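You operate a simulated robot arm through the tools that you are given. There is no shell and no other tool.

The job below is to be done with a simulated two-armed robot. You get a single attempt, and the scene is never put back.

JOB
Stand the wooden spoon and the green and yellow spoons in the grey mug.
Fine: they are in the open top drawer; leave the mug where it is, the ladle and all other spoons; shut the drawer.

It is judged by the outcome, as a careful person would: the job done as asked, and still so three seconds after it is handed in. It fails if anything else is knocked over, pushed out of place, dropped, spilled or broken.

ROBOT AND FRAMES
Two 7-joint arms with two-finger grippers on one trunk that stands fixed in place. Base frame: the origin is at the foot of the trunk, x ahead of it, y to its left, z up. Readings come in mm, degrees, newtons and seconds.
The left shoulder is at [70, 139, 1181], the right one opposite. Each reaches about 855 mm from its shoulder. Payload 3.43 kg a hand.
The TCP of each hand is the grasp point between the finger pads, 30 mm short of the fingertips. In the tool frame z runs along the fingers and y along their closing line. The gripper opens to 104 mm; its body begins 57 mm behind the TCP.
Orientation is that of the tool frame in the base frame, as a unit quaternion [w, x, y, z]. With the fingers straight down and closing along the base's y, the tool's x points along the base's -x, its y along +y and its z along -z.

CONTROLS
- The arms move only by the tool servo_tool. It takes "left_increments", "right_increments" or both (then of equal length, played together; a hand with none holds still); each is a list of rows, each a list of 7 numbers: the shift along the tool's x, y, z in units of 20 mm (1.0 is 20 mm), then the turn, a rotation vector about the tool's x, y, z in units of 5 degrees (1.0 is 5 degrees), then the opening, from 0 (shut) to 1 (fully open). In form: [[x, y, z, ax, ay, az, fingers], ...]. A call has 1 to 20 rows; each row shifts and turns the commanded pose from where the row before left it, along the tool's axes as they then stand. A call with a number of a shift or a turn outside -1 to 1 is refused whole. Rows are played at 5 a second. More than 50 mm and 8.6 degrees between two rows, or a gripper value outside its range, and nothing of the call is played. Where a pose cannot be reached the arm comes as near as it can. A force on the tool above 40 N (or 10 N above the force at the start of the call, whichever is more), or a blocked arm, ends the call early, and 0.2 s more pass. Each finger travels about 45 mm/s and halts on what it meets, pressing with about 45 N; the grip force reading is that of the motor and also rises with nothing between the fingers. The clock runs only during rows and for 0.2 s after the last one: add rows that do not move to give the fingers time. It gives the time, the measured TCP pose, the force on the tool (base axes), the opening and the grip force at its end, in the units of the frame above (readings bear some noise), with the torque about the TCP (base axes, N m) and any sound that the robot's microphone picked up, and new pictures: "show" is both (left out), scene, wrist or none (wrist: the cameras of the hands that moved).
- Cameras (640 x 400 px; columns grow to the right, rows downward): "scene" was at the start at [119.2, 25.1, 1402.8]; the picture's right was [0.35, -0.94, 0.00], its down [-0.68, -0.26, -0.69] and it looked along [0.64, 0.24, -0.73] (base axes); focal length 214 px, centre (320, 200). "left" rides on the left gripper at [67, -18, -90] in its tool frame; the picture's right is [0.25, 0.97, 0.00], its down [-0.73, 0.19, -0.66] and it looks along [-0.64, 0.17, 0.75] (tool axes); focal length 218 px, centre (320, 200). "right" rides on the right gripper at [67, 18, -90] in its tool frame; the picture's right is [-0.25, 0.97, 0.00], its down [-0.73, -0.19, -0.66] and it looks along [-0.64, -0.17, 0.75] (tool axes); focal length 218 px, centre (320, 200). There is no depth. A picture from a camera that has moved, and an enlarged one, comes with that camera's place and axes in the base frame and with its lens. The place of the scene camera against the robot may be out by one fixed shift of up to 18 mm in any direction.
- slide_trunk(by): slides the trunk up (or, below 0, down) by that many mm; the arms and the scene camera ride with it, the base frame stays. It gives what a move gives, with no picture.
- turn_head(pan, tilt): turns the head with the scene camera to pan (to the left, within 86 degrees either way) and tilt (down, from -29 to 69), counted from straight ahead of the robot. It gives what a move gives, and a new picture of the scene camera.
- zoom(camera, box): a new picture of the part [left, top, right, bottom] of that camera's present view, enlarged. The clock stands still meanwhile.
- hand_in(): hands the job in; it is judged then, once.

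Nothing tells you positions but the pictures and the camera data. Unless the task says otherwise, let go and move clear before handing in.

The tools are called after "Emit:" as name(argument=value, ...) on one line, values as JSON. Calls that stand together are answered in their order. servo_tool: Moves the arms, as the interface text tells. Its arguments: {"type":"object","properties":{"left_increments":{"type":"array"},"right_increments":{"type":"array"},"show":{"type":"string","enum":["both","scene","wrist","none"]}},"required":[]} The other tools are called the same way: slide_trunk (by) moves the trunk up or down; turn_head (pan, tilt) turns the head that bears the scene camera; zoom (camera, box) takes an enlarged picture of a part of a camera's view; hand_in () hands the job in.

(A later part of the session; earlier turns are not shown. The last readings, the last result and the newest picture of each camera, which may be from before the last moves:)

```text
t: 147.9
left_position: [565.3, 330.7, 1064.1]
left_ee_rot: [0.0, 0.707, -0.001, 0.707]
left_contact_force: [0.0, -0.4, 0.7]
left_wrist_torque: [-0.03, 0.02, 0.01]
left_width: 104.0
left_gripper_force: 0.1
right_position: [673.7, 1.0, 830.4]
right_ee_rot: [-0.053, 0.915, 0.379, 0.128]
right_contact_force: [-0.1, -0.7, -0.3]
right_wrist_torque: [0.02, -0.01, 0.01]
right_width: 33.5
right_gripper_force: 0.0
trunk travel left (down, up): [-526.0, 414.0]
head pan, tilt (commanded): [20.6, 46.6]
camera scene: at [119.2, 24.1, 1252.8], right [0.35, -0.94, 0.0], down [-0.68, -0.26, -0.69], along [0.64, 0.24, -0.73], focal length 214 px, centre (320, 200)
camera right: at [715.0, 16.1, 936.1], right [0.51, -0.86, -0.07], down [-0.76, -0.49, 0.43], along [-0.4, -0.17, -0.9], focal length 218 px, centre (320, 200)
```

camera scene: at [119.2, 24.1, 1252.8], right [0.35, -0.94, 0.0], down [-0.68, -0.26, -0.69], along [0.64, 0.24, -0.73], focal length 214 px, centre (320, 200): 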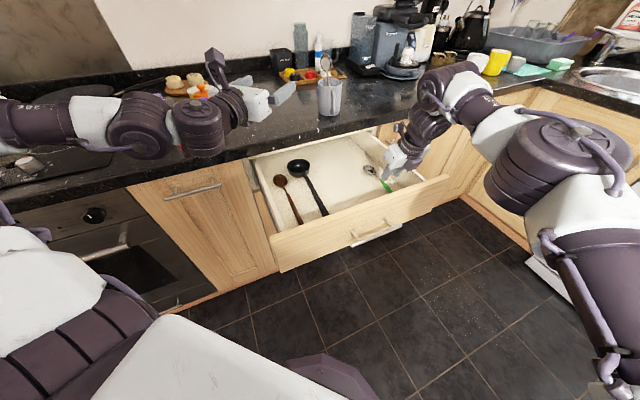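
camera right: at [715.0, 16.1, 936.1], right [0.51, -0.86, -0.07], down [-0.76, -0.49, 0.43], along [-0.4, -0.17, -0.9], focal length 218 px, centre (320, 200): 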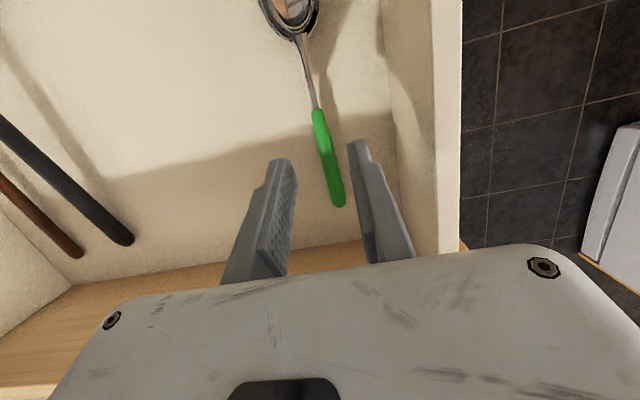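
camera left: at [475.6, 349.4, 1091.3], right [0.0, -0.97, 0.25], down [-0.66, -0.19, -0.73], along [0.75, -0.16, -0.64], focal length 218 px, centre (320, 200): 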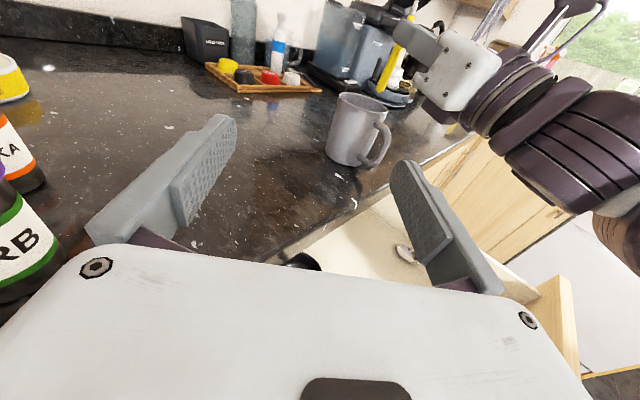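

The drawer's right wall (inside at v≈530, top z≈838) would come close to the hand's body over the green spoon. I'll roll the hand 10° about the spoon's axis so its right side rises, then go down.

Emit:
servo_tool(right_increments=[[0, -0.05, 0, -0.961, 0, -0.276, 0.32], [0, -0.05, 0, -0.961, 0, -0.276, 0.32], [0, 0, 0, 0, 0, 0, 0.32]], show="wrist")

```text
t: 148.7
left_position: [566.3, 331.3, 1063.8]
left_ee_rot: [0.0, 0.708, -0.001, 0.707]
left_contact_force: [0.2, -0.2, -0.6]
left_wrist_torque: [0.0, 0.03, 0.01]
left_width: 103.9
left_gripper_force: 0.0
right_position: [672.8, 1.4, 831.1]
right_ee_rot: [0.027, 0.907, 0.389, 0.161]
right_contact_force: [0.0, 0.4, 0.1]
right_wrist_torque: [-0.03, 0.0, 0.02]
right_width: 33.3
right_gripper_force: 0.1
trunk travel left (down, up): [-526.0, 414.0]
head pan, tilt (commanded): [20.6, 46.6]
camera right: at [700.5, 31.3, 937.1], right [0.51, -0.85, 0.1], down [-0.81, -0.44, 0.39], along [-0.29, -0.28, -0.92], focal length 218 px, centre (320, 200)
```

right: 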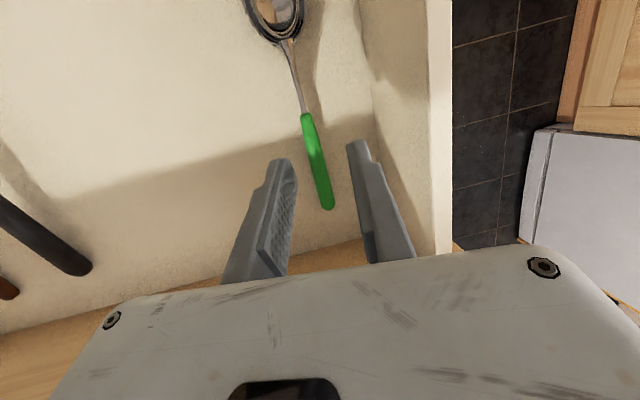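

After the roll, the right side of the hand is raised and the green handle (v≈478) is centred between the fingers. I'll go straight down in small steps.

Emit:
servo_tool(right_increments=[[-0.1355, -0.107, 0.474, 0, 0, 0, 0.32], [-0.1355, -0.087, 0.474, 0, 0, 0, 0.32], [-0.1355, -0.087, 0.474, 0, 0, 0, 0.32], [-0.068, -0.0436, 0.237, 0, 0, 0, 0.32], [-0.068, -0.0436, 0.237, 0, 0, 0, 0.32], [0, 0, 0, 0, 0, 0, 0.32]], show="wrist")

```text
t: 150.1
left_position: [564.8, 331.8, 1064.3]
left_ee_rot: [-0.001, 0.708, 0.0, 0.707]
left_contact_force: [-0.2, -0.6, -0.1]
left_wrist_torque: [-0.02, 0.03, -0.02]
left_width: 103.9
left_gripper_force: 0.0
right_position: [672.9, 3.2, 790.6]
right_ee_rot: [0.027, 0.907, 0.389, 0.162]
right_contact_force: [0.0, 0.2, 0.0]
right_wrist_torque: [-0.04, 0.0, -0.02]
right_width: 33.1
right_gripper_force: 0.0
trunk travel left (down, up): [-526.0, 414.0]
head pan, tilt (commanded): [20.6, 46.6]
camera right: at [700.7, 32.0, 897.2], right [0.51, -0.85, 0.1], down [-0.81, -0.44, 0.39], along [-0.29, -0.28, -0.92], focal length 218 px, centre (320, 200)
```

right: 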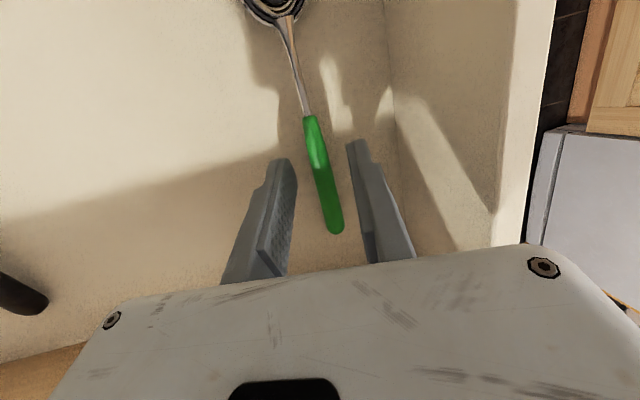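

The handle sits between the fingers; three more small steps down, then I'll check the force.

Emit:
servo_tool(right_increments=[[-0.03, -0.019, 0.104, 0, 0, 0, 0.32], [-0.03, -0.019, 0.104, 0, 0, 0, 0.32], [-0.03, -0.019, 0.104, 0, 0, 0, 0.32], [0, 0, 0, 0, 0, 0, 0.32]], show="none")

Emit:
zoom(camera="right", box=[220, 80, 560, 300])

```text
t: 151.1
left_position: [566.3, 330.5, 1063.8]
left_ee_rot: [-0.001, 0.707, 0.0, 0.707]
left_contact_force: [-0.6, -0.8, -0.3]
left_wrist_torque: [0.02, 0.01, -0.01]
left_width: 104.0
left_gripper_force: 0.1
right_position: [673.5, 3.0, 784.1]
right_ee_rot: [0.027, 0.907, 0.389, 0.161]
right_contact_force: [-0.1, -1.2, 0.0]
right_wrist_torque: [0.01, 0.0, -0.02]
right_width: 33.6
right_gripper_force: 0.0
trunk travel left (down, up): [-526.0, 414.0]
head pan, tilt (commanded): [20.6, 46.6]
```

```text
1.82 times, centred on (390, 190) of right
camera zoom: at [700.3, 31.7, 891.1], right [0.51, -0.85, 0.1], down [-0.81, -0.44, 0.39], along [-0.29, -0.28, -0.92], focal length 397 px, centre (193, 218)
```

zoom: 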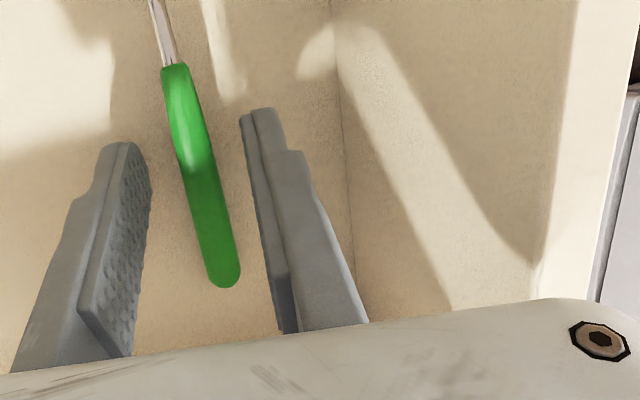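

No contact, and the handle is well between the pads. Closing on the green handle.

Emit:
servo_tool(right_increments=[[0, 0, 0, 0, 0, 0, 0.2], [0, 0, 0, 0, 0, 0, 0.1], [0, 0, 0, 0, 0, 0, 0], [0, 0, 0, 0, 0, 0, 0], [0, 0, 0, 0, 0, 0, 0]], show="wrist")

```text
t: 152.3
left_position: [565.1, 332.3, 1065.0]
left_ee_rot: [-0.001, 0.708, -0.001, 0.707]
left_contact_force: [-0.4, 0.8, -0.3]
left_wrist_torque: [-0.01, -0.02, 0.01]
left_width: 103.9
left_gripper_force: 0.0
right_position: [672.6, 2.8, 784.2]
right_ee_rot: [0.026, 0.907, 0.389, 0.161]
right_contact_force: [0.3, 0.6, -0.5]
right_wrist_torque: [-0.01, 0.01, -0.05]
right_width: 8.1
right_gripper_force: 42.2
trunk travel left (down, up): [-526.0, 414.0]
head pan, tilt (commanded): [20.6, 46.6]
camera right: at [700.3, 31.7, 891.1], right [0.51, -0.85, 0.1], down [-0.81, -0.44, 0.39], along [-0.29, -0.28, -0.92], focal length 218 px, centre (320, 200)
```

right: 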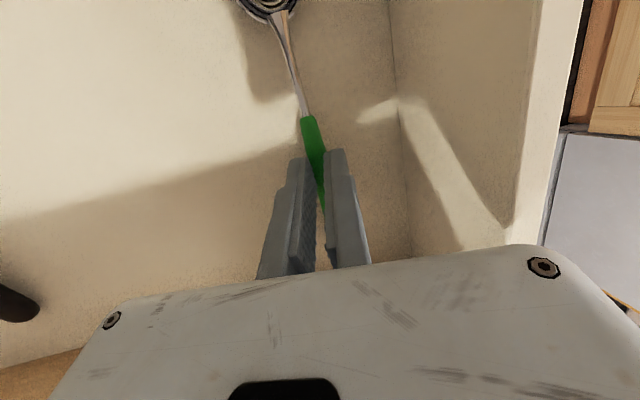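

Green is gripped (8 mm, 42 N). I'll lift it 40 mm, then undo the roll.

Emit:
servo_tool(right_increments=[[0.1355, 0.087, -0.474, 0, 0, 0, 0], [0.1355, 0.087, -0.474, 0, 0, 0, 0], [0.1355, 0.087, -0.474, 0, 0, 0, 0], [0.1355, 0.087, -0.474, 0, 0, 0, 0], [0, -0.09, 0, 0.961, 0, 0.276, 0], [0, -0.09, 0, 0.961, 0, 0.276, 0], [0, 0, 0, 0, 0, 0, 0]], show="wrist")

```text
t: 153.9
left_position: [564.7, 330.9, 1063.5]
left_ee_rot: [0.0, 0.707, 0.0, 0.707]
left_contact_force: [0.0, -0.1, -0.2]
left_wrist_torque: [0.0, 0.01, -0.01]
left_width: 104.2
left_gripper_force: 0.0
right_position: [669.2, 5.4, 824.1]
right_ee_rot: [-0.055, 0.915, 0.38, 0.128]
right_contact_force: [0.5, -0.5, -0.8]
right_wrist_torque: [-0.02, 0.05, 0.0]
right_width: 8.2
right_gripper_force: 42.2
trunk travel left (down, up): [-526.0, 414.0]
head pan, tilt (commanded): [20.6, 46.6]
camera right: at [710.8, 21.9, 929.4], right [0.51, -0.86, -0.07], down [-0.76, -0.49, 0.43], along [-0.4, -0.17, -0.9], focal length 218 px, centre (320, 200)
```

right: 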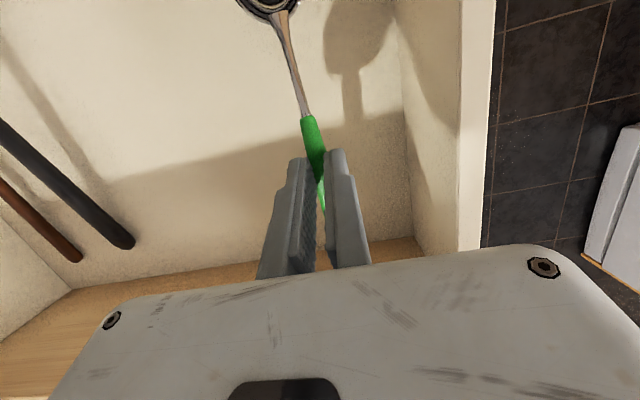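

Green is lifted and level again. Now the same lift-and-rotate to stand it upright.

Emit:
servo_tool(right_increments=[[0.165, 0, -0.577, 0, 1, 0, 0], [0.215, 0, -0.56, 0, 1, 0, 0], [0.263, 0, -0.539, 0, 1, 0, 0], [0.309, 0, -0.514, 0, 1, 0, 0], [0.353, 0, -0.485, 0, 1, 0, 0], [0.394, 0, -0.453, 0, 1, 0, 0], [0.432, 0, -0.417, 0, 1, 0, 0], [0.466, 0, -0.378, 0, 1, 0, 0], [0.497, 0, -0.336, 0, 1, 0, 0], [0.525, 0, -0.291, 0, 1, 0, 0], [0.548, 0, -0.244, 0, 1, 0, 0], [0.567, 0, -0.195, 0, 1, 0, 0], [0.582, 0, -0.145, 0, 1, 0, 0], [0.593, 0, -0.094, 0, 1, 0, 0], [0.599, 0, -0.042, 0, 1, 0, 0], [0.6, 0, 0.01, 0, 1, 0, 0], [0.597, 0, 0.063, 0, 1, 0, 0], [0, 0, 0, 0, 0, 0, 0]], show="both")

```text
t: 157.7
left_position: [565.2, 332.6, 1064.8]
left_ee_rot: [0.0, 0.707, -0.001, 0.707]
left_contact_force: [-0.6, 0.2, 0.5]
left_wrist_torque: [0.02, -0.01, -0.01]
left_width: 104.1
left_gripper_force: 0.0
right_position: [670.1, 6.4, 1028.2]
right_ee_rot: [-0.295, 0.587, 0.243, 0.713]
right_contact_force: [0.0, -0.1, 0.5]
right_wrist_torque: [-0.01, 0.01, -0.01]
right_width: 8.3
right_gripper_force: 41.8
trunk travel left (down, up): [-526.0, 414.0]
head pan, tilt (commanded): [20.6, 46.6]
camera scene: at [119.1, 25.0, 1252.7], right [0.35, -0.94, 0.0], down [-0.68, -0.26, -0.69], along [0.64, 0.24, -0.73], focal length 214 px, centre (320, 200)
camera right: at [611.9, -77.9, 1077.1], right [0.72, -0.65, -0.25], down [-0.49, -0.22, -0.84], along [0.49, 0.73, -0.48], focal length 218 px, centre (320, 200)
```

scene: 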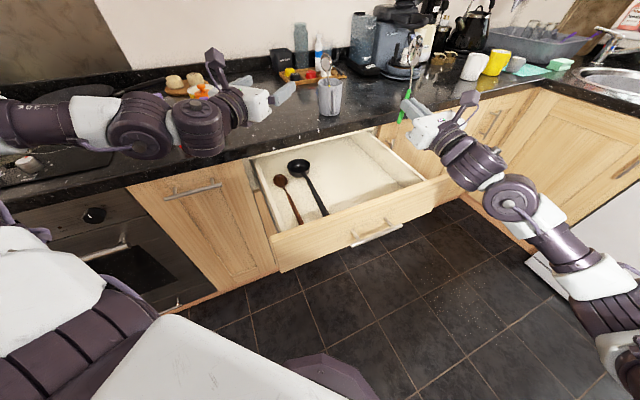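
right: 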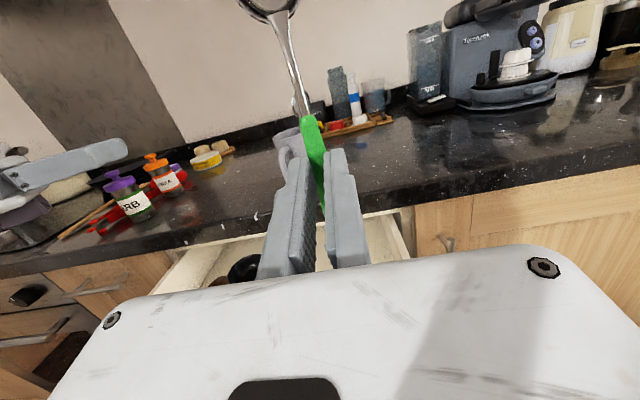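

Green stands upright in the hand. Before going over, I'll look closely at how the yellow spoon lies in the mug so the green one goes in beside it.

Emit:
zoom(camera="left", box=[290, 20, 450, 180])

Emit:
zoom(camera="scene", box=[290, 40, 390, 125])

Emit:
zoom(camera="right", box=[220, 80, 360, 200])

```text
2.50 times, centred on (370, 100) of left
camera zoom: at [476.1, 349.4, 1131.1], right [0.0, -0.97, 0.25], down [-0.66, -0.19, -0.73], along [0.75, -0.17, -0.64], focal length 546 px, centre (195, 450)
```

zoom: 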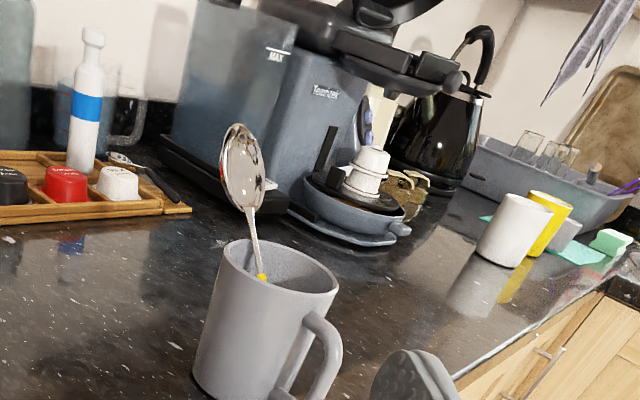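

```text
4.71 times, centred on (340, 82) of scene
camera zoom: at [119.1, 25.0, 1252.7], right [0.35, -0.94, 0.0], down [-0.68, -0.26, -0.69], along [0.64, 0.24, -0.73], focal length 1009 px, centre (226, 753)
```

zoom: 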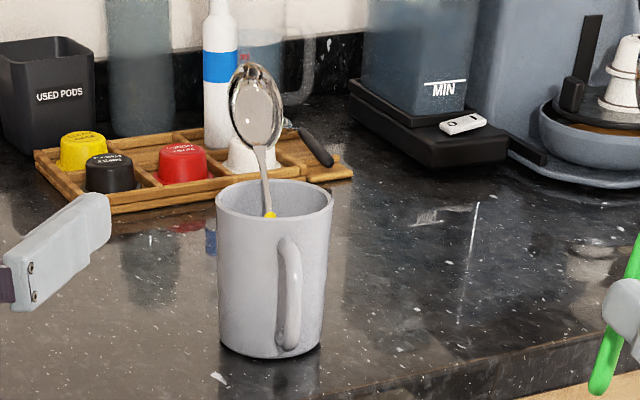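

```text
3.33 times, centred on (290, 140) of right
camera zoom: at [611.9, -77.9, 1077.1], right [0.72, -0.65, -0.25], down [-0.49, -0.22, -0.84], along [0.49, 0.73, -0.48], focal length 728 px, centre (420, 400)
```

zoom: 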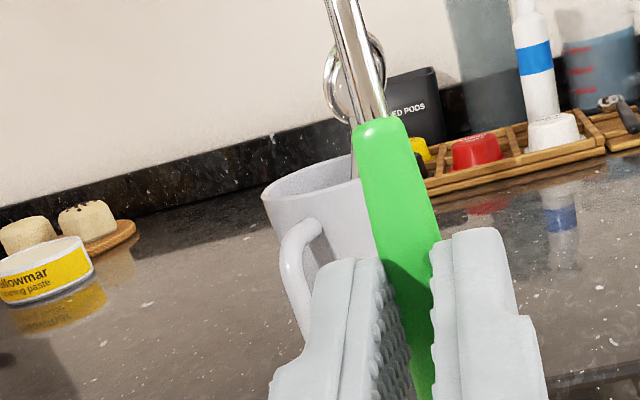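

The yellow spoon leans to the back left, so the green one should go in on the right side of the mug. I'll raise it, turn to azimuth 33°, and lower the trunk 60 mm for reach.

Emit:
servo_tool(right_increments=[[0.957, 0, 0.186, 0, 0, 0, 0], [0.957, 0, 0.186, 0, 0, 0, 0], [0.957, 0, 0.186, 0, 0, 0, 0], [0.957, 0, 0.186, 0, 0, 0, 0], [0.957, 0, 0.186, 0, 0, 0, 0], [0.957, 0, 0.186, 0, 0, 0, 0], [0, 0, 0, -0.785, 0, -0.153, 0], [0, 0, 0, -0.785, 0, -0.153, 0], [0, 0, 0, -0.785, 0, -0.153, 0], [0, 0, 0, 0, 0, 0, 0]], show="none")

Emit:
slide_trunk(by=-60)

Emit:
servo_tool(right_increments=[[-0.181, -0.464, 0.931, 0, 0, 0, 0], [-0.181, -0.464, 0.931, 0, 0, 0, 0], [-0.181, -0.464, 0.931, 0, 0, 0, 0], [-0.181, -0.464, 0.931, 0, 0, 0, 0], [-0.181, -0.464, 0.931, 0, 0, 0, 0], [-0.181, -0.464, 0.931, 0, 0, 0, 0], [-0.181, -0.464, 0.931, 0, 0, 0, 0], [-0.181, -0.464, 0.931, 0, 0, 0, 0], [-0.181, -0.464, 0.931, 0, 0, 0, 0], [0, 0, 0, 0, 0, 0, 0]], show="both")

```text
t: 159.9
left_position: [565.7, 331.4, 1065.0]
left_ee_rot: [-0.001, 0.707, 0.0, 0.707]
left_contact_force: [0.4, 0.5, 0.3]
left_wrist_torque: [0.01, -0.02, 0.01]
left_width: 104.1
left_gripper_force: 0.1
right_position: [670.4, 6.2, 1144.3]
right_ee_rot: [-0.219, 0.61, 0.18, 0.74]
right_contact_force: [-0.5, 0.5, 0.0]
right_wrist_torque: [-0.02, -0.01, -0.04]
right_width: 7.9
right_gripper_force: 41.8
trunk travel left (down, up): [-526.0, 414.0]
head pan, tilt (commanded): [20.6, 46.6]
```

```text
t: 160.9
left_position: [565.5, 331.6, 1004.6]
left_ee_rot: [-0.001, 0.707, 0.0, 0.707]
left_contact_force: [-1.2, 0.1, 0.6]
left_wrist_torque: [0.01, 0.04, 0.0]
left_width: 104.0
left_gripper_force: 0.1
right_position: [670.2, 5.6, 1083.7]
right_ee_rot: [-0.219, 0.61, 0.18, 0.74]
right_contact_force: [0.1, 0.0, 0.0]
right_wrist_torque: [-0.03, 0.02, -0.01]
right_width: 8.3
right_gripper_force: 41.7
trunk travel left (down, up): [-466.0, 474.0]
head pan, tilt (commanded): [20.6, 46.6]
```

```text
t: 163.1
left_position: [565.7, 329.7, 1004.2]
left_ee_rot: [-0.001, 0.707, 0.001, 0.707]
left_contact_force: [0.7, 0.1, 0.0]
left_wrist_torque: [-0.03, 0.01, 0.01]
left_width: 104.0
left_gripper_force: 0.0
right_position: [770.0, 168.1, 1084.3]
right_ee_rot: [-0.219, 0.61, 0.181, 0.74]
right_contact_force: [0.0, -0.5, -1.2]
right_wrist_torque: [-0.01, 0.04, 0.0]
right_width: 8.2
right_gripper_force: 41.8
trunk travel left (down, up): [-466.0, 474.0]
head pan, tilt (commanded): [20.6, 46.6]
camera scene: at [119.2, 24.5, 1192.7], right [0.35, -0.94, 0.0], down [-0.68, -0.26, -0.69], along [0.64, 0.24, -0.73], focal length 214 px, centre (320, 200)
camera right: at [694.6, 99.0, 1132.7], right [0.57, -0.79, -0.25], down [-0.53, -0.11, -0.84], along [0.63, 0.61, -0.48], focal length 218 px, centre (320, 200)
```

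scene: 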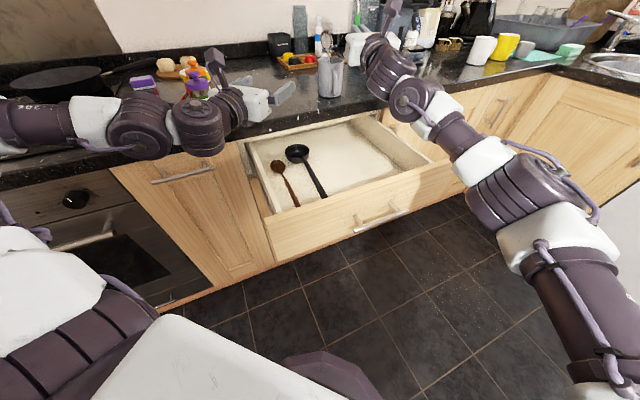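
right: 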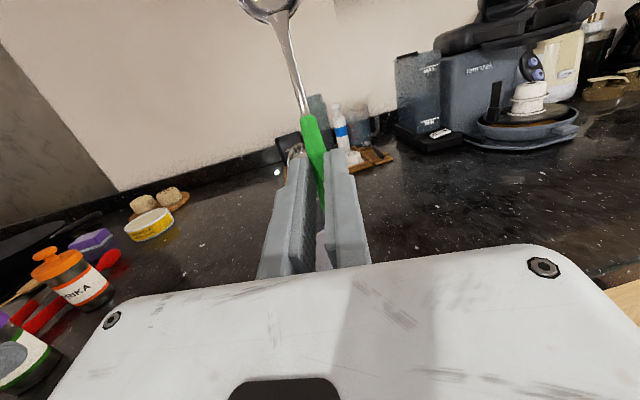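

Still no limit. Three more rows bring the green spoon over the right side of the mug, and then I'll check from the left camera.

Emit:
servo_tool(right_increments=[[-0.177, -0.503, 0.911, 0, 0, 0, 0], [-0.177, -0.503, 0.911, 0, 0, 0, 0], [-0.177, -0.503, 0.911, 0, 0, 0, 0], [0, 0, 0, 0, 0, 0, 0]], show="none")

Emit:
zoom(camera="left", box=[310, 0, 470, 160])

Emit:
zoom(camera="right", box=[220, 120, 440, 280])

```text
t: 164.1
left_position: [565.9, 330.1, 1003.9]
left_ee_rot: [0.0, 0.707, 0.0, 0.707]
left_contact_force: [-0.3, -0.6, 0.8]
left_wrist_torque: [-0.02, -0.03, 0.04]
left_width: 104.0
left_gripper_force: 0.1
right_position: [797.6, 223.2, 1084.3]
right_ee_rot: [-0.22, 0.609, 0.18, 0.741]
right_contact_force: [-0.2, -0.9, -0.7]
right_wrist_torque: [-0.01, -0.01, 0.04]
right_width: 8.2
right_gripper_force: 42.0
trunk travel left (down, up): [-466.0, 474.0]
head pan, tilt (commanded): [20.6, 46.6]
```

```text
2.50 times, centred on (390, 80) of left
camera zoom: at [476.7, 348.2, 1071.2], right [0.0, -0.97, 0.25], down [-0.66, -0.19, -0.73], along [0.75, -0.16, -0.64], focal length 546 px, centre (145, 500)
```

zoom: 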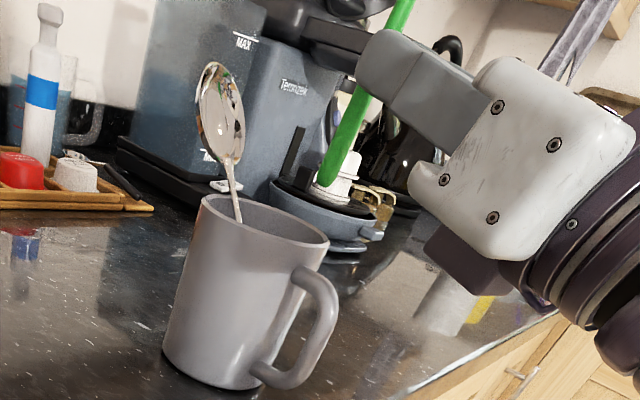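

```text
2.50 times, centred on (330, 200) of right
camera zoom: at [722.9, 153.5, 1132.8], right [0.57, -0.79, -0.25], down [-0.53, -0.11, -0.84], along [0.63, 0.61, -0.48], focal length 546 px, centre (295, 200)
```

zoom: 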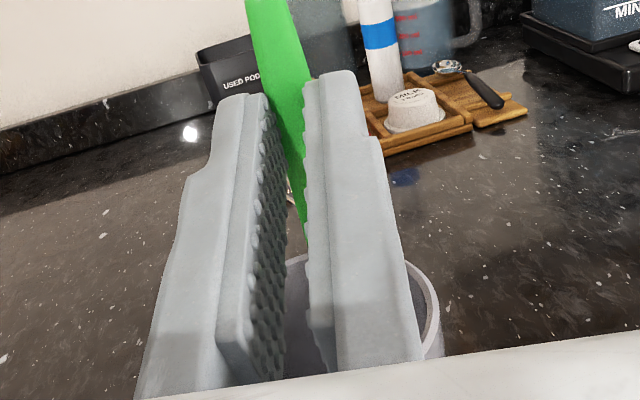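

The green tip is over the mouth on the right side, about 25 mm near-side of centre and 5–11 mm right, clear of the yellow spoon. I'll lower it 36 mm with a slight forward drift and check.

Emit:
servo_tool(right_increments=[[-0.598, 0, -0.065, 0, 0, 0, 0], [-0.598, 0, -0.065, 0, 0, 0, 0], [-0.598, 0, -0.065, 0, 0, 0, 0], [0, 0, 0, 0, 0, 0, 0]], show="none")

Emit:
zoom(camera="left", box=[310, 0, 470, 160])

```text
t: 165.1
left_position: [565.9, 331.5, 1003.6]
left_ee_rot: [0.0, 0.708, -0.001, 0.707]
left_contact_force: [-0.1, 0.3, 0.5]
left_wrist_torque: [0.0, -0.01, -0.05]
left_width: 103.8
left_gripper_force: 0.1
right_position: [799.5, 225.9, 1049.5]
right_ee_rot: [-0.218, 0.61, 0.18, 0.74]
right_contact_force: [0.7, 0.3, 0.3]
right_wrist_torque: [0.0, 0.0, -0.03]
right_width: 8.0
right_gripper_force: 42.2
trunk travel left (down, up): [-466.0, 474.0]
head pan, tilt (commanded): [20.6, 46.6]
```

```text
2.50 times, centred on (390, 80) of left
camera zoom: at [476.0, 349.5, 1071.1], right [0.0, -0.97, 0.25], down [-0.66, -0.19, -0.73], along [0.75, -0.17, -0.64], focal length 546 px, centre (145, 500)
```

zoom: 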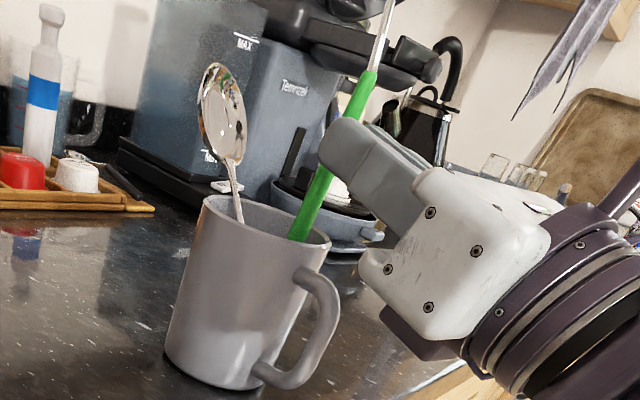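

The green tip is at the rim level and inside the mouth, with no contact. Lowering the remaining 32 mm.

Emit:
servo_tool(right_increments=[[-0.393, 0, -0.076, 0, 0, 0, 0], [-0.393, 0, -0.076, 0, 0, 0, 0], [-0.393, 0, -0.076, 0, 0, 0, 0], [-0.393, 0, -0.076, 0, 0, 0, 0], [0, 0, 0, 0, 0, 0, 0]], show="none")

Emit:
zoom(camera="left", box=[310, 0, 470, 160])

```text
t: 166.3
left_position: [565.5, 332.4, 1004.7]
left_ee_rot: [-0.001, 0.707, 0.0, 0.707]
left_contact_force: [0.6, 0.0, 0.1]
left_wrist_torque: [0.03, 0.03, 0.01]
left_width: 104.0
left_gripper_force: 0.1
right_position: [801.8, 227.0, 1016.0]
right_ee_rot: [-0.219, 0.61, 0.18, 0.739]
right_contact_force: [-0.2, -0.1, -0.2]
right_wrist_torque: [-0.01, 0.0, 0.02]
right_width: 7.9
right_gripper_force: 42.1
trunk travel left (down, up): [-466.0, 474.0]
head pan, tilt (commanded): [20.6, 46.6]
```

```text
2.50 times, centred on (390, 80) of left
camera zoom: at [476.1, 349.5, 1071.0], right [0.0, -0.97, 0.25], down [-0.66, -0.19, -0.73], along [0.75, -0.17, -0.64], focal length 546 px, centre (145, 500)
```

zoom: 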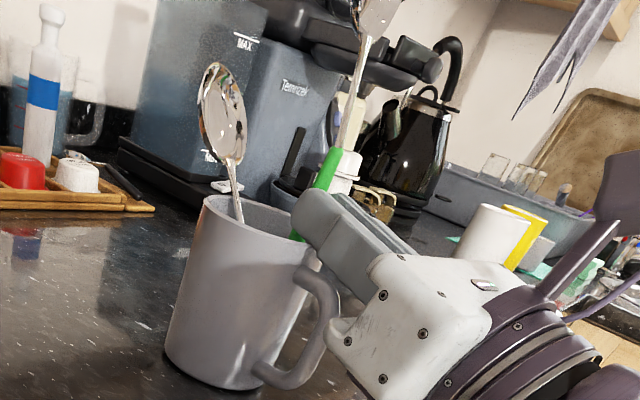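

The green handle is about 33 mm inside the mug. I'll release it gently.

Emit:
servo_tool(right_increments=[[0, 0, 0, 0, 0, 0, 0], [0, 0, 0, 0, 0, 0, 0.1], [0, 0, 0, 0, 0, 0, 0.15], [0, 0, 0, 0, 0, 0, 0.2], [0, 0, 0, 0, 0, 0, 0.3], [0, 0, 0, 0, 0, 0, 0.3], [0, 0, 0, 0, 0, 0, 0.3]], show="none")

Emit:
zoom(camera="left", box=[310, 0, 470, 160])

Emit:
zoom(camera="right", box=[160, 0, 480, 280])

```text
t: 167.9
left_position: [566.4, 331.5, 1004.5]
left_ee_rot: [0.0, 0.708, -0.001, 0.707]
left_contact_force: [0.2, 0.2, 0.0]
left_wrist_torque: [-0.02, 0.01, -0.01]
left_width: 104.1
left_gripper_force: 0.1
right_position: [799.6, 226.9, 1016.3]
right_ee_rot: [-0.218, 0.61, 0.179, 0.74]
right_contact_force: [-0.6, 0.0, -0.4]
right_wrist_torque: [0.03, 0.01, 0.0]
right_width: 31.5
right_gripper_force: 0.0
trunk travel left (down, up): [-466.0, 474.0]
head pan, tilt (commanded): [20.6, 46.6]
```

```text
2.50 times, centred on (390, 80) of left
camera zoom: at [476.1, 349.6, 1071.0], right [0.0, -0.97, 0.25], down [-0.66, -0.19, -0.73], along [0.75, -0.17, -0.64], focal length 546 px, centre (145, 500)
```

zoom: 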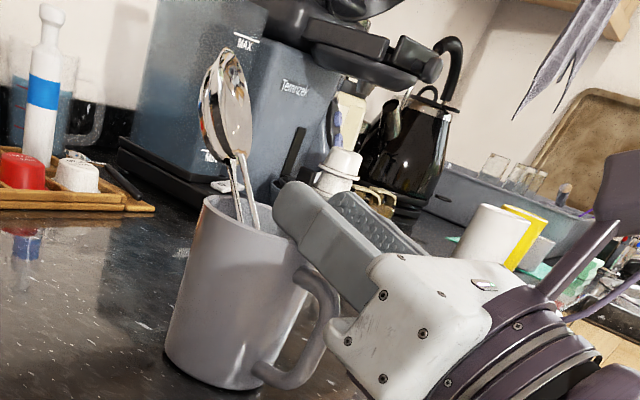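

```text
1.43 times, centred on (320, 140) of right
camera zoom: at [725.5, 157.2, 1065.7], right [0.57, -0.79, -0.25], down [-0.53, -0.11, -0.84], along [0.63, 0.61, -0.48], focal length 312 px, centre (320, 286)
```

zoom: 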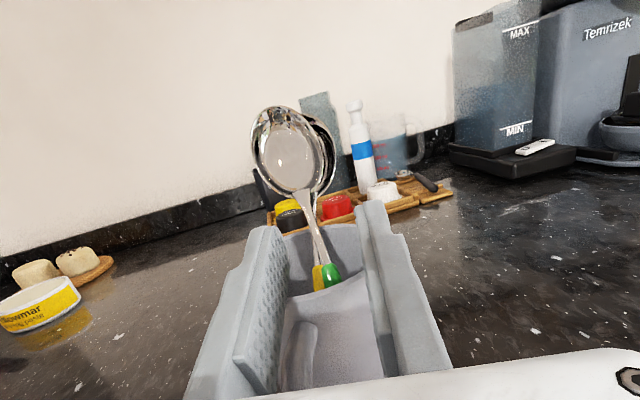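

Both small spoons now stand in the mug. I'll back the hand straight out.

Emit:
servo_tool(right_increments=[[0.19, 0, -0.98, 0, 0, 0, 0.4], [0.2, 0, -0.98, 0, 0, 0, 0.4], [0.25, 0, -0.96, 0, 0, 0, 0.4], [0.3, 0, -0.95, 0, 0, 0, 0.4], [0.4, 0, -0.91, 0, 0, 0, 0.4], [0.4, 0, -0.91, 0, 0, 0, 0.4], [0, 0, 0, 0, 0, 0, 0.4]], show="both")

Emit:
zoom(camera="left", box=[290, 0, 470, 160])

```text
t: 169.5
left_position: [565.6, 331.1, 1003.4]
left_ee_rot: [-0.001, 0.708, 0.0, 0.706]
left_contact_force: [-0.1, 0.2, -0.6]
left_wrist_torque: [0.02, 0.02, 0.04]
left_width: 104.1
left_gripper_force: 0.1
right_position: [701.2, 163.7, 1028.7]
right_ee_rot: [-0.219, 0.61, 0.18, 0.74]
right_contact_force: [0.5, -0.3, -0.7]
right_wrist_torque: [-0.03, 0.01, 0.01]
right_width: 41.8
right_gripper_force: 0.0
trunk travel left (down, up): [-466.0, 474.0]
head pan, tilt (commanded): [20.6, 46.6]
camera scene: at [119.4, 25.5, 1192.7], right [0.35, -0.94, 0.0], down [-0.68, -0.26, -0.69], along [0.64, 0.24, -0.73], focal length 214 px, centre (320, 200)
camera right: at [626.5, 92.7, 1077.7], right [0.57, -0.79, -0.25], down [-0.53, -0.11, -0.84], along [0.63, 0.61, -0.48], focal length 218 px, centre (320, 200)
```

scene: 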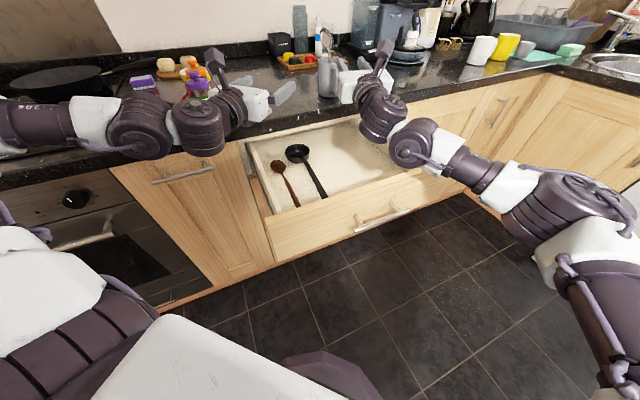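
right: 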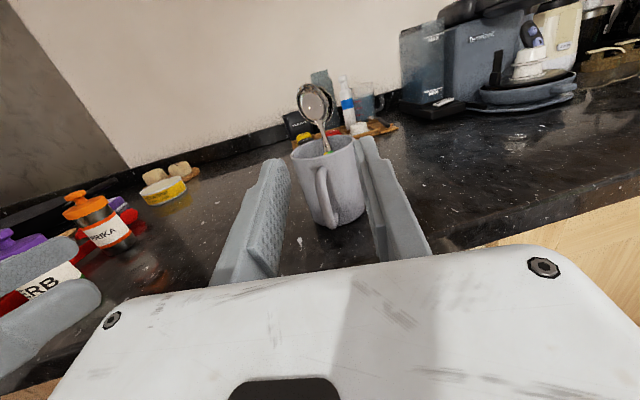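

```text
2.50 times, centred on (380, 80) of left
camera zoom: at [476.3, 349.8, 1070.8], right [0.0, -0.97, 0.25], down [-0.66, -0.19, -0.73], along [0.75, -0.17, -0.64], focal length 546 px, centre (170, 500)
```

zoom: 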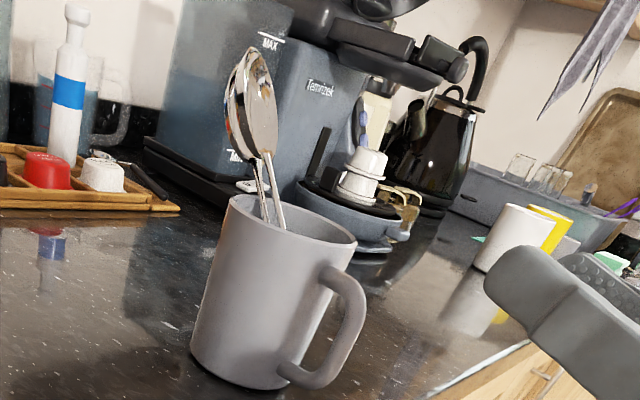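

Both spoons stay put. For the wooden spoon I'll raise the trunk 60 mm again, move the left hand out of the way to the left and back, and bring the right hand round toward it.

Emit:
slide_trunk(by=60)

Emit:
servo_tool(left_increments=[[0, -0.5625, -0.906, 0, 0, 0, 1], [0, -0.5625, -0.906, 0, 0, 0, 1], [0, -0.5625, -0.906, 0, 0, 0, 1], [0, -0.5625, -0.906, 0, 0, 0, 1], [0, -0.5625, -0.906, 0, 0, 0, 1], [0, -0.5625, -0.906, 0, 0, 0, 1], [0, -0.5625, -0.906, 0, 0, 0, 1], [0, -0.5625, -0.906, 0, 0, 0, 1], [0, 0, 0, 0, 0, 0, 1]], show="both")

```text
t: 170.5
left_position: [566.7, 331.2, 1064.3]
left_ee_rot: [0.0, 0.708, -0.001, 0.706]
left_contact_force: [0.5, -0.2, 0.6]
left_wrist_torque: [0.0, -0.04, -0.03]
left_width: 104.1
left_gripper_force: 0.1
right_position: [703.2, 162.2, 1088.9]
right_ee_rot: [-0.219, 0.61, 0.18, 0.74]
right_contact_force: [-0.3, 0.4, 0.3]
right_wrist_torque: [0.0, 0.0, 0.03]
right_width: 42.0
right_gripper_force: 0.1
trunk travel left (down, up): [-526.0, 414.0]
head pan, tilt (commanded): [20.6, 46.6]
```

```text
t: 172.5
left_position: [426.4, 423.1, 1064.2]
left_ee_rot: [-0.001, 0.707, -0.001, 0.707]
left_contact_force: [0.0, 0.3, 1.1]
left_wrist_torque: [0.0, -0.02, 0.02]
left_width: 104.1
left_gripper_force: 0.0
left hand out of reach, approached as far as the arm can: row 6, 8
right_position: [701.6, 161.1, 1089.2]
right_ee_rot: [-0.219, 0.609, 0.18, 0.741]
right_contact_force: [-0.4, 0.0, 0.8]
right_wrist_torque: [-0.01, 0.01, -0.03]
right_width: 41.8
right_gripper_force: 0.1
trunk travel left (down, up): [-526.0, 414.0]
head pan, tilt (commanded): [20.6, 46.6]
camera scene: at [118.8, 24.4, 1252.9], right [0.35, -0.94, 0.0], down [-0.68, -0.26, -0.69], along [0.64, 0.24, -0.73], focal length 214 px, centre (320, 200)
camera left: at [336.2, 441.4, 1131.0], right [0.0, -0.97, 0.25], down [-0.66, -0.19, -0.73], along [0.75, -0.17, -0.64], focal length 218 px, centre (320, 200)
```

scene: 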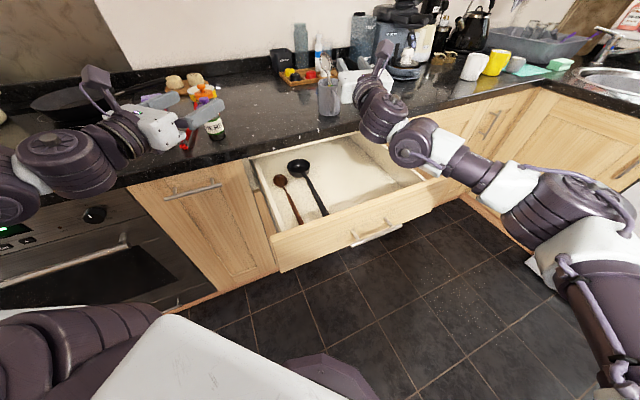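
left: 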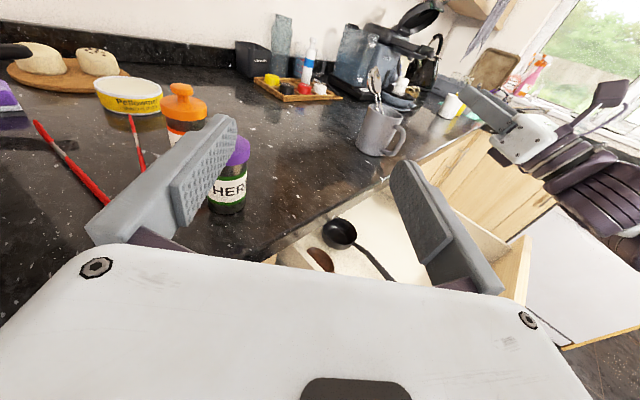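

The left hand is parked with the mug still in view. Now the right hand goes over the wooden spoon and pitches down to 45°.

Emit:
servo_tool(right_increments=[[0, 0, 0, 0.785, 0, 0.153, 0.4], [0, 0, 0, 0.785, 0, 0.153, 0.4], [0, 0, 0, 0.785, 0, 0.153, 0.4], [0.108, -0.955, -0.558, 0, 0, 0, 0.4], [0.108, -0.955, -0.558, 0, 0, 0, 0.4], [0.108, -0.955, -0.558, 0, 0, 0, 0.4], [0.108, -0.955, -0.558, 0, 0, 0, 0.4], [0.108, -0.955, -0.558, 0, 0, 0, 0.4], [0.108, -0.955, -0.558, 0, 0, 0, 0.4], [0.108, -0.955, -0.558, 0, 0, 0, 0.4], [0.108, -0.955, -0.558, 0, 0, 0, 0.4], [0.108, -0.955, -0.558, 0, 0, 0, 0.4], [0.108, -0.955, -0.558, 0, 0, 0, 0.4], [0.108, -0.955, -0.558, 0, 0, 0, 0.4], [0, 0, 0, 0, 0, 0, 0.4]], show="scene")

Emit:
servo_tool(right_increments=[[0, 0, 0, 0, -0.933, 0, 0.4], [0, 0, 0, 0, -0.933, 0, 0.4], [0, 0, 0, 0, -0.933, 0, 0.4], [0, 0, 0, 0, -0.933, 0, 0.4], [0, 0, 0, 0, -0.933, 0, 0.4], [0, 0, 0, 0, -0.933, 0, 0.4], [0, 0, 0, 0, -0.933, 0, 0.4], [0, 0, 0, 0, -0.933, 0, 0.4], [0, 0, 0, 0, -0.933, 0, 0.4], [0, 0, 0, 0, -0.933, 0, 0.4], [0, 0, 0, 0, -0.933, 0, 0.4], [0, 0, 0, 0, -0.933, 0, 0.4], [0, 0, 0, 0, 0, 0, 0.4]], show="both")

```text
t: 175.7
left_position: [425.4, 423.5, 1063.2]
left_ee_rot: [-0.001, 0.708, -0.001, 0.707]
left_contact_force: [-0.2, -0.1, 0.2]
left_wrist_torque: [-0.01, 0.0, 0.0]
left_width: 104.0
left_gripper_force: 0.0
right_position: [463.0, 222.1, 1089.3]
right_ee_rot: [-0.295, 0.588, 0.243, 0.713]
right_contact_force: [0.2, 0.8, 0.8]
right_wrist_torque: [-0.01, 0.01, -0.01]
right_width: 41.8
right_gripper_force: 0.1
trunk travel left (down, up): [-526.0, 414.0]
head pan, tilt (commanded): [20.6, 46.6]
camera scene: at [119.4, 24.7, 1252.7], right [0.35, -0.94, 0.0], down [-0.68, -0.26, -0.69], along [0.64, 0.24, -0.73], focal length 214 px, centre (320, 200)
```

scene: 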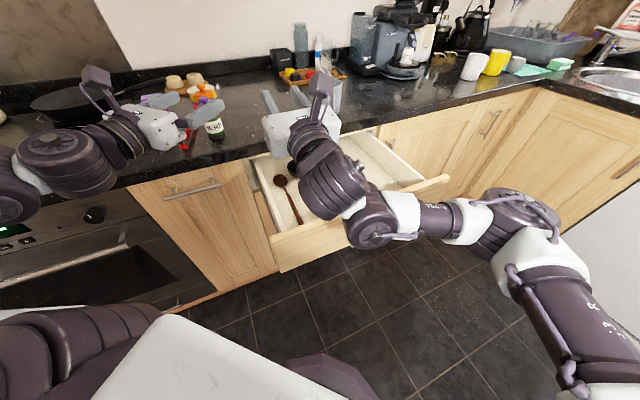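

```text
t: 178.5
left_position: [425.7, 423.8, 1062.8]
left_ee_rot: [-0.001, 0.708, 0.0, 0.707]
left_contact_force: [0.2, 0.4, -0.5]
left_wrist_torque: [-0.01, 0.02, 0.01]
left_width: 103.8
left_gripper_force: 0.0
right_position: [514.2, 270.0, 1066.3]
right_ee_rot: [-0.147, 0.854, 0.353, 0.352]
right_contact_force: [-0.1, -0.3, -0.5]
right_wrist_torque: [0.01, 0.01, 0.01]
right_width: 41.8
right_gripper_force: 0.0
right hand out of reach, approached as far as the arm can: row 4, 5, 6, 7
trunk travel left (down, up): [-526.0, 414.0]
head pan, tilt (commanded): [20.6, 46.6]
camera scene: at [119.4, 24.8, 1252.7], right [0.35, -0.94, 0.0], down [-0.68, -0.26, -0.69], along [0.64, 0.24, -0.73], focal length 214 px, centre (320, 200)
camera right: at [515.1, 246.8, 1177.1], right [0.56, -0.81, -0.18], down [-0.83, -0.56, -0.05], along [-0.06, 0.18, -0.98], focal length 218 px, centre (320, 200)
```

scene: 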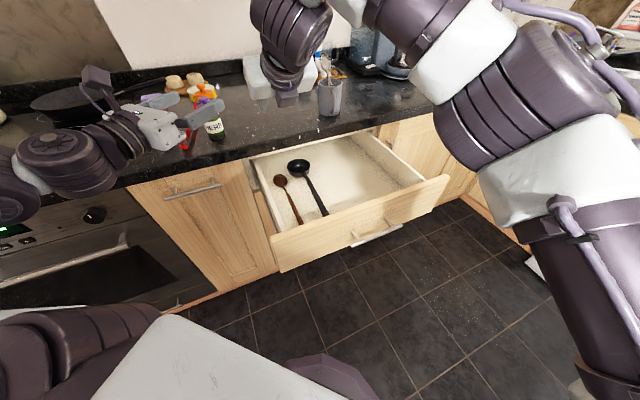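
right: 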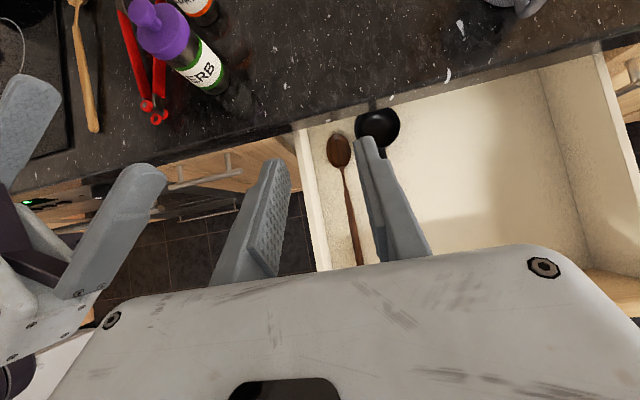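

The right hand is over the wooden spoon at v≈173, though a bit far forward. I'll come down and back toward u≈490, and watch for limits.

Emit:
servo_tool(right_increments=[[-0.919, 0, 0.467, 0, 0, 0, 0.4], [-0.919, 0, 0.467, 0, 0, 0, 0.4], [-0.919, 0, 0.467, 0, 0, 0, 0.4], [-0.919, 0, 0.467, 0, 0, 0, 0.4], [-0.919, 0, 0.467, 0, 0, 0, 0.4], [-0.919, 0, 0.467, 0, 0, 0, 0.4], [-0.919, 0, 0.467, 0, 0, 0, 0.4], [0, 0, 0, 0, 0, 0, 0.4]], show="both")

```text
t: 180.3
left_position: [426.0, 423.9, 1063.7]
left_ee_rot: [0.001, 0.707, 0.0, 0.707]
left_contact_force: [0.3, 0.7, -0.3]
left_wrist_torque: [-0.02, 0.03, 0.01]
left_width: 103.9
left_gripper_force: 0.0
right_position: [480.8, 238.9, 927.3]
right_ee_rot: [-0.146, 0.854, 0.353, 0.353]
right_contact_force: [0.1, 0.2, -0.3]
right_wrist_torque: [0.02, 0.0, -0.02]
right_width: 41.7
right_gripper_force: 0.0
trunk travel left (down, up): [-526.0, 414.0]
head pan, tilt (commanded): [20.6, 46.6]
camera scene: at [118.9, 25.3, 1252.8], right [0.35, -0.94, 0.0], down [-0.68, -0.26, -0.69], along [0.64, 0.24, -0.73], focal length 214 px, centre (320, 200)
camera right: at [482.0, 215.3, 1039.5], right [0.56, -0.81, -0.18], down [-0.83, -0.56, -0.05], along [-0.06, 0.18, -0.98], focal length 218 px, centre (320, 200)
```

scene: 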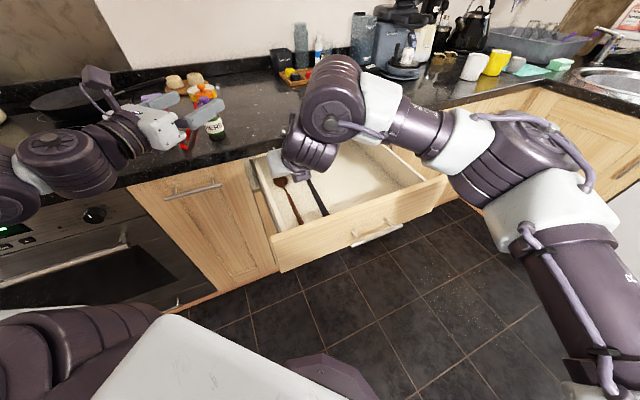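
right: 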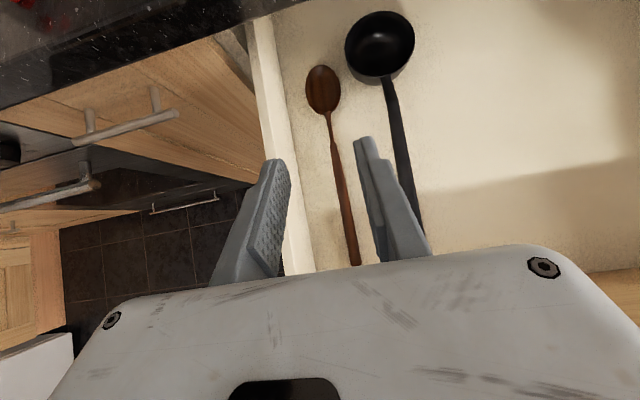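

No limits, and the spoon is located well: handle end u≈431, bowl tip u≈690, v≈170–172; the ladle handle is at v≈253. I'll go down, reducing the pitch to 10°, and then roll 10° the other way to clear the drawer's left wall.

Emit:
servo_tool(right_increments=[[-0.53, 0, 0.452, 0, -1, 0, 0.36], [-0.489, 0, 0.497, 0, -1, 0, 0.36], [-0.444, 0, 0.538, 0, -1, 0, 0.36], [-0.395, 0, 0.574, 0, -1, 0, 0.36], [-0.344, 0, 0.607, 0, -1, 0, 0.36], [-0.289, 0, 0.634, 0, -1, 0, 0.36], [-0.233, 0, 0.657, 0, -1, 0, 0.36], [0, 0.095, 0, 0.985, 0, 0.174, 0.36], [0, 0.095, 0, 0.985, 0, 0.174, 0.36], [0, 0, 0, 0, 0, 0, 0.36]], show="both")

```text
t: 182.5
left_position: [426.0, 424.0, 1064.3]
left_ee_rot: [-0.001, 0.707, 0.001, 0.707]
left_contact_force: [0.6, 0.2, 0.7]
left_wrist_torque: [0.0, 0.01, -0.02]
left_width: 103.9
left_gripper_force: 0.0
right_position: [472.4, 197.8, 828.4]
right_ee_rot: [-0.113, 0.92, 0.373, 0.047]
right_contact_force: [0.5, 0.1, 0.5]
right_wrist_torque: [0.01, 0.0, -0.01]
right_width: 37.6
right_gripper_force: 0.0
right hand out of reach, approached as far as the arm can: row 6, 7
trunk travel left (down, up): [-526.0, 414.0]
head pan, tilt (commanded): [20.6, 46.6]
camera scene: at [118.9, 25.6, 1252.7], right [0.35, -0.94, 0.0], down [-0.68, -0.26, -0.69], along [0.64, 0.24, -0.73], focal length 214 px, centre (320, 200)
camera right: at [533.0, 209.7, 924.4], right [0.49, -0.84, -0.21], down [-0.66, -0.52, 0.55], along [-0.57, -0.13, -0.81], focal length 218 px, centre (320, 200)
```

scene: 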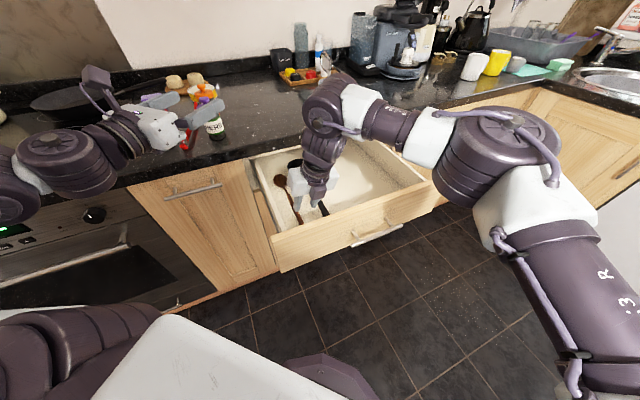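
right: 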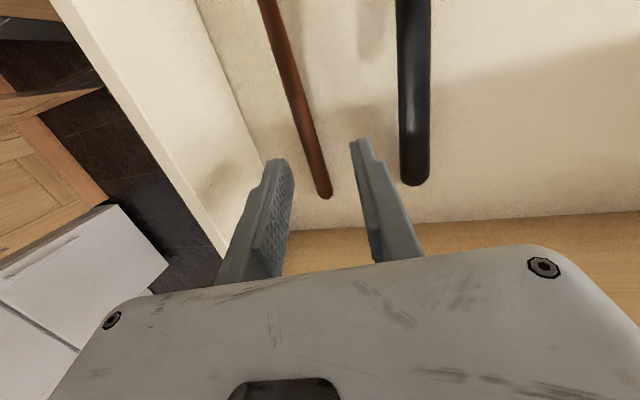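

The right arm meets a limit at this small pitch on the far left, and ended at v≈194. A steeper pitch of 30° will reach there; I'll use that to shift the wooden spoon to the middle of the drawer first. Raise, re-pitch to 30°, realign and roll 12°.

Emit:
servo_tool(right_increments=[[0.171, -0.174, -0.97, 0, 0, 0, 0.36], [0.171, -0.174, -0.97, 0, 0, 0, 0.36], [0, 0, 0, -0.985, 0, -0.174, 0.36], [0, 0, 0, -0.985, 0, -0.174, 0.36], [0, 0, 0, 0, 1, 0, 0.36], [0, 0, 0, 0, 1, 0, 0.36], [0, 0, 0, 0, 1, 0, 0.36], [0, 0, 0, 0, 1, 0, 0.36], [0, 0, 0, 0, 0, 0, 0.36]], show="wrist")

```text
t: 184.5
left_position: [426.2, 424.2, 1063.8]
left_ee_rot: [0.0, 0.707, 0.0, 0.707]
left_contact_force: [0.5, 0.0, 0.1]
left_wrist_torque: [0.01, -0.01, -0.01]
left_width: 104.0
left_gripper_force: 0.1
right_position: [472.8, 197.6, 869.2]
right_ee_rot: [-0.099, 0.893, 0.37, 0.239]
right_contact_force: [-0.2, -0.3, -0.5]
right_wrist_torque: [0.01, -0.04, 0.02]
right_width: 37.2
right_gripper_force: 0.0
trunk travel left (down, up): [-526.0, 414.0]
head pan, tilt (commanded): [20.6, 46.6]
camera right: at [494.9, 194.0, 980.5], right [0.53, -0.84, -0.13], down [-0.81, -0.54, 0.2], along [-0.24, 0.0, -0.97], focal length 218 px, centre (320, 200)
```

right: 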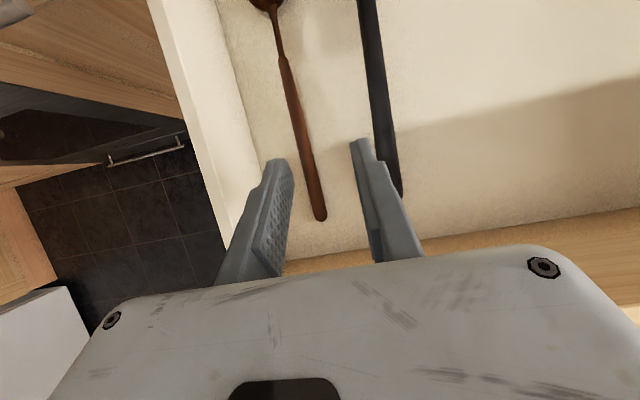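

Now at a 30° pitch with no limit. I'll shift 20 mm forward and 24 mm left, then roll 12°.

Emit:
servo_tool(right_increments=[[0.433, -0.6, 0.25, 0, 0, 0, 0.36], [0.433, -0.6, 0.25, 0, 0, 0, 0.36], [0, 0.067, 0, 0.693, 0, 0.4, 0.36], [0, 0.067, 0, 0.693, 0, 0.4, 0.36], [0, 0.067, 0, 0.693, 0, 0.4, 0.36], [0, 0, 0, 0, 0, 0, 0.36]], show="wrist")

```text
t: 185.9
left_position: [426.4, 424.9, 1063.5]
left_ee_rot: [0.0, 0.708, -0.001, 0.707]
left_contact_force: [0.1, 0.8, -0.1]
left_wrist_torque: [0.01, 0.02, -0.01]
left_width: 104.1
left_gripper_force: 0.0
right_position: [473.6, 225.8, 869.1]
right_ee_rot: [-0.192, 0.898, 0.342, 0.199]
right_contact_force: [-0.7, 0.8, 0.6]
right_wrist_torque: [-0.05, 0.02, -0.01]
right_width: 37.2
right_gripper_force: 0.0
trunk travel left (down, up): [-526.0, 414.0]
head pan, tilt (commanded): [20.6, 46.6]
camera right: at [511.4, 206.7, 974.7], right [0.5, -0.81, -0.33], down [-0.78, -0.58, 0.24], along [-0.38, 0.14, -0.91], focal length 218 px, centre (320, 200)
```

right: 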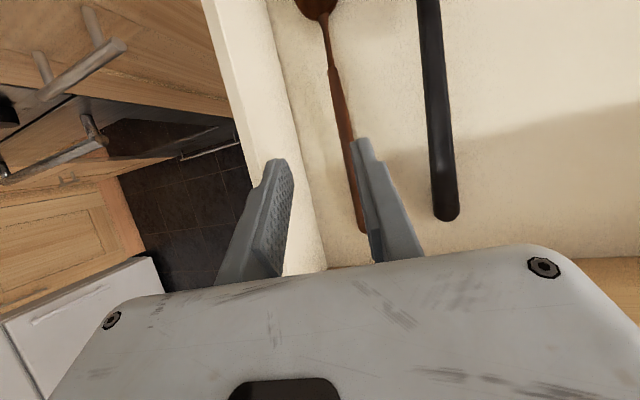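

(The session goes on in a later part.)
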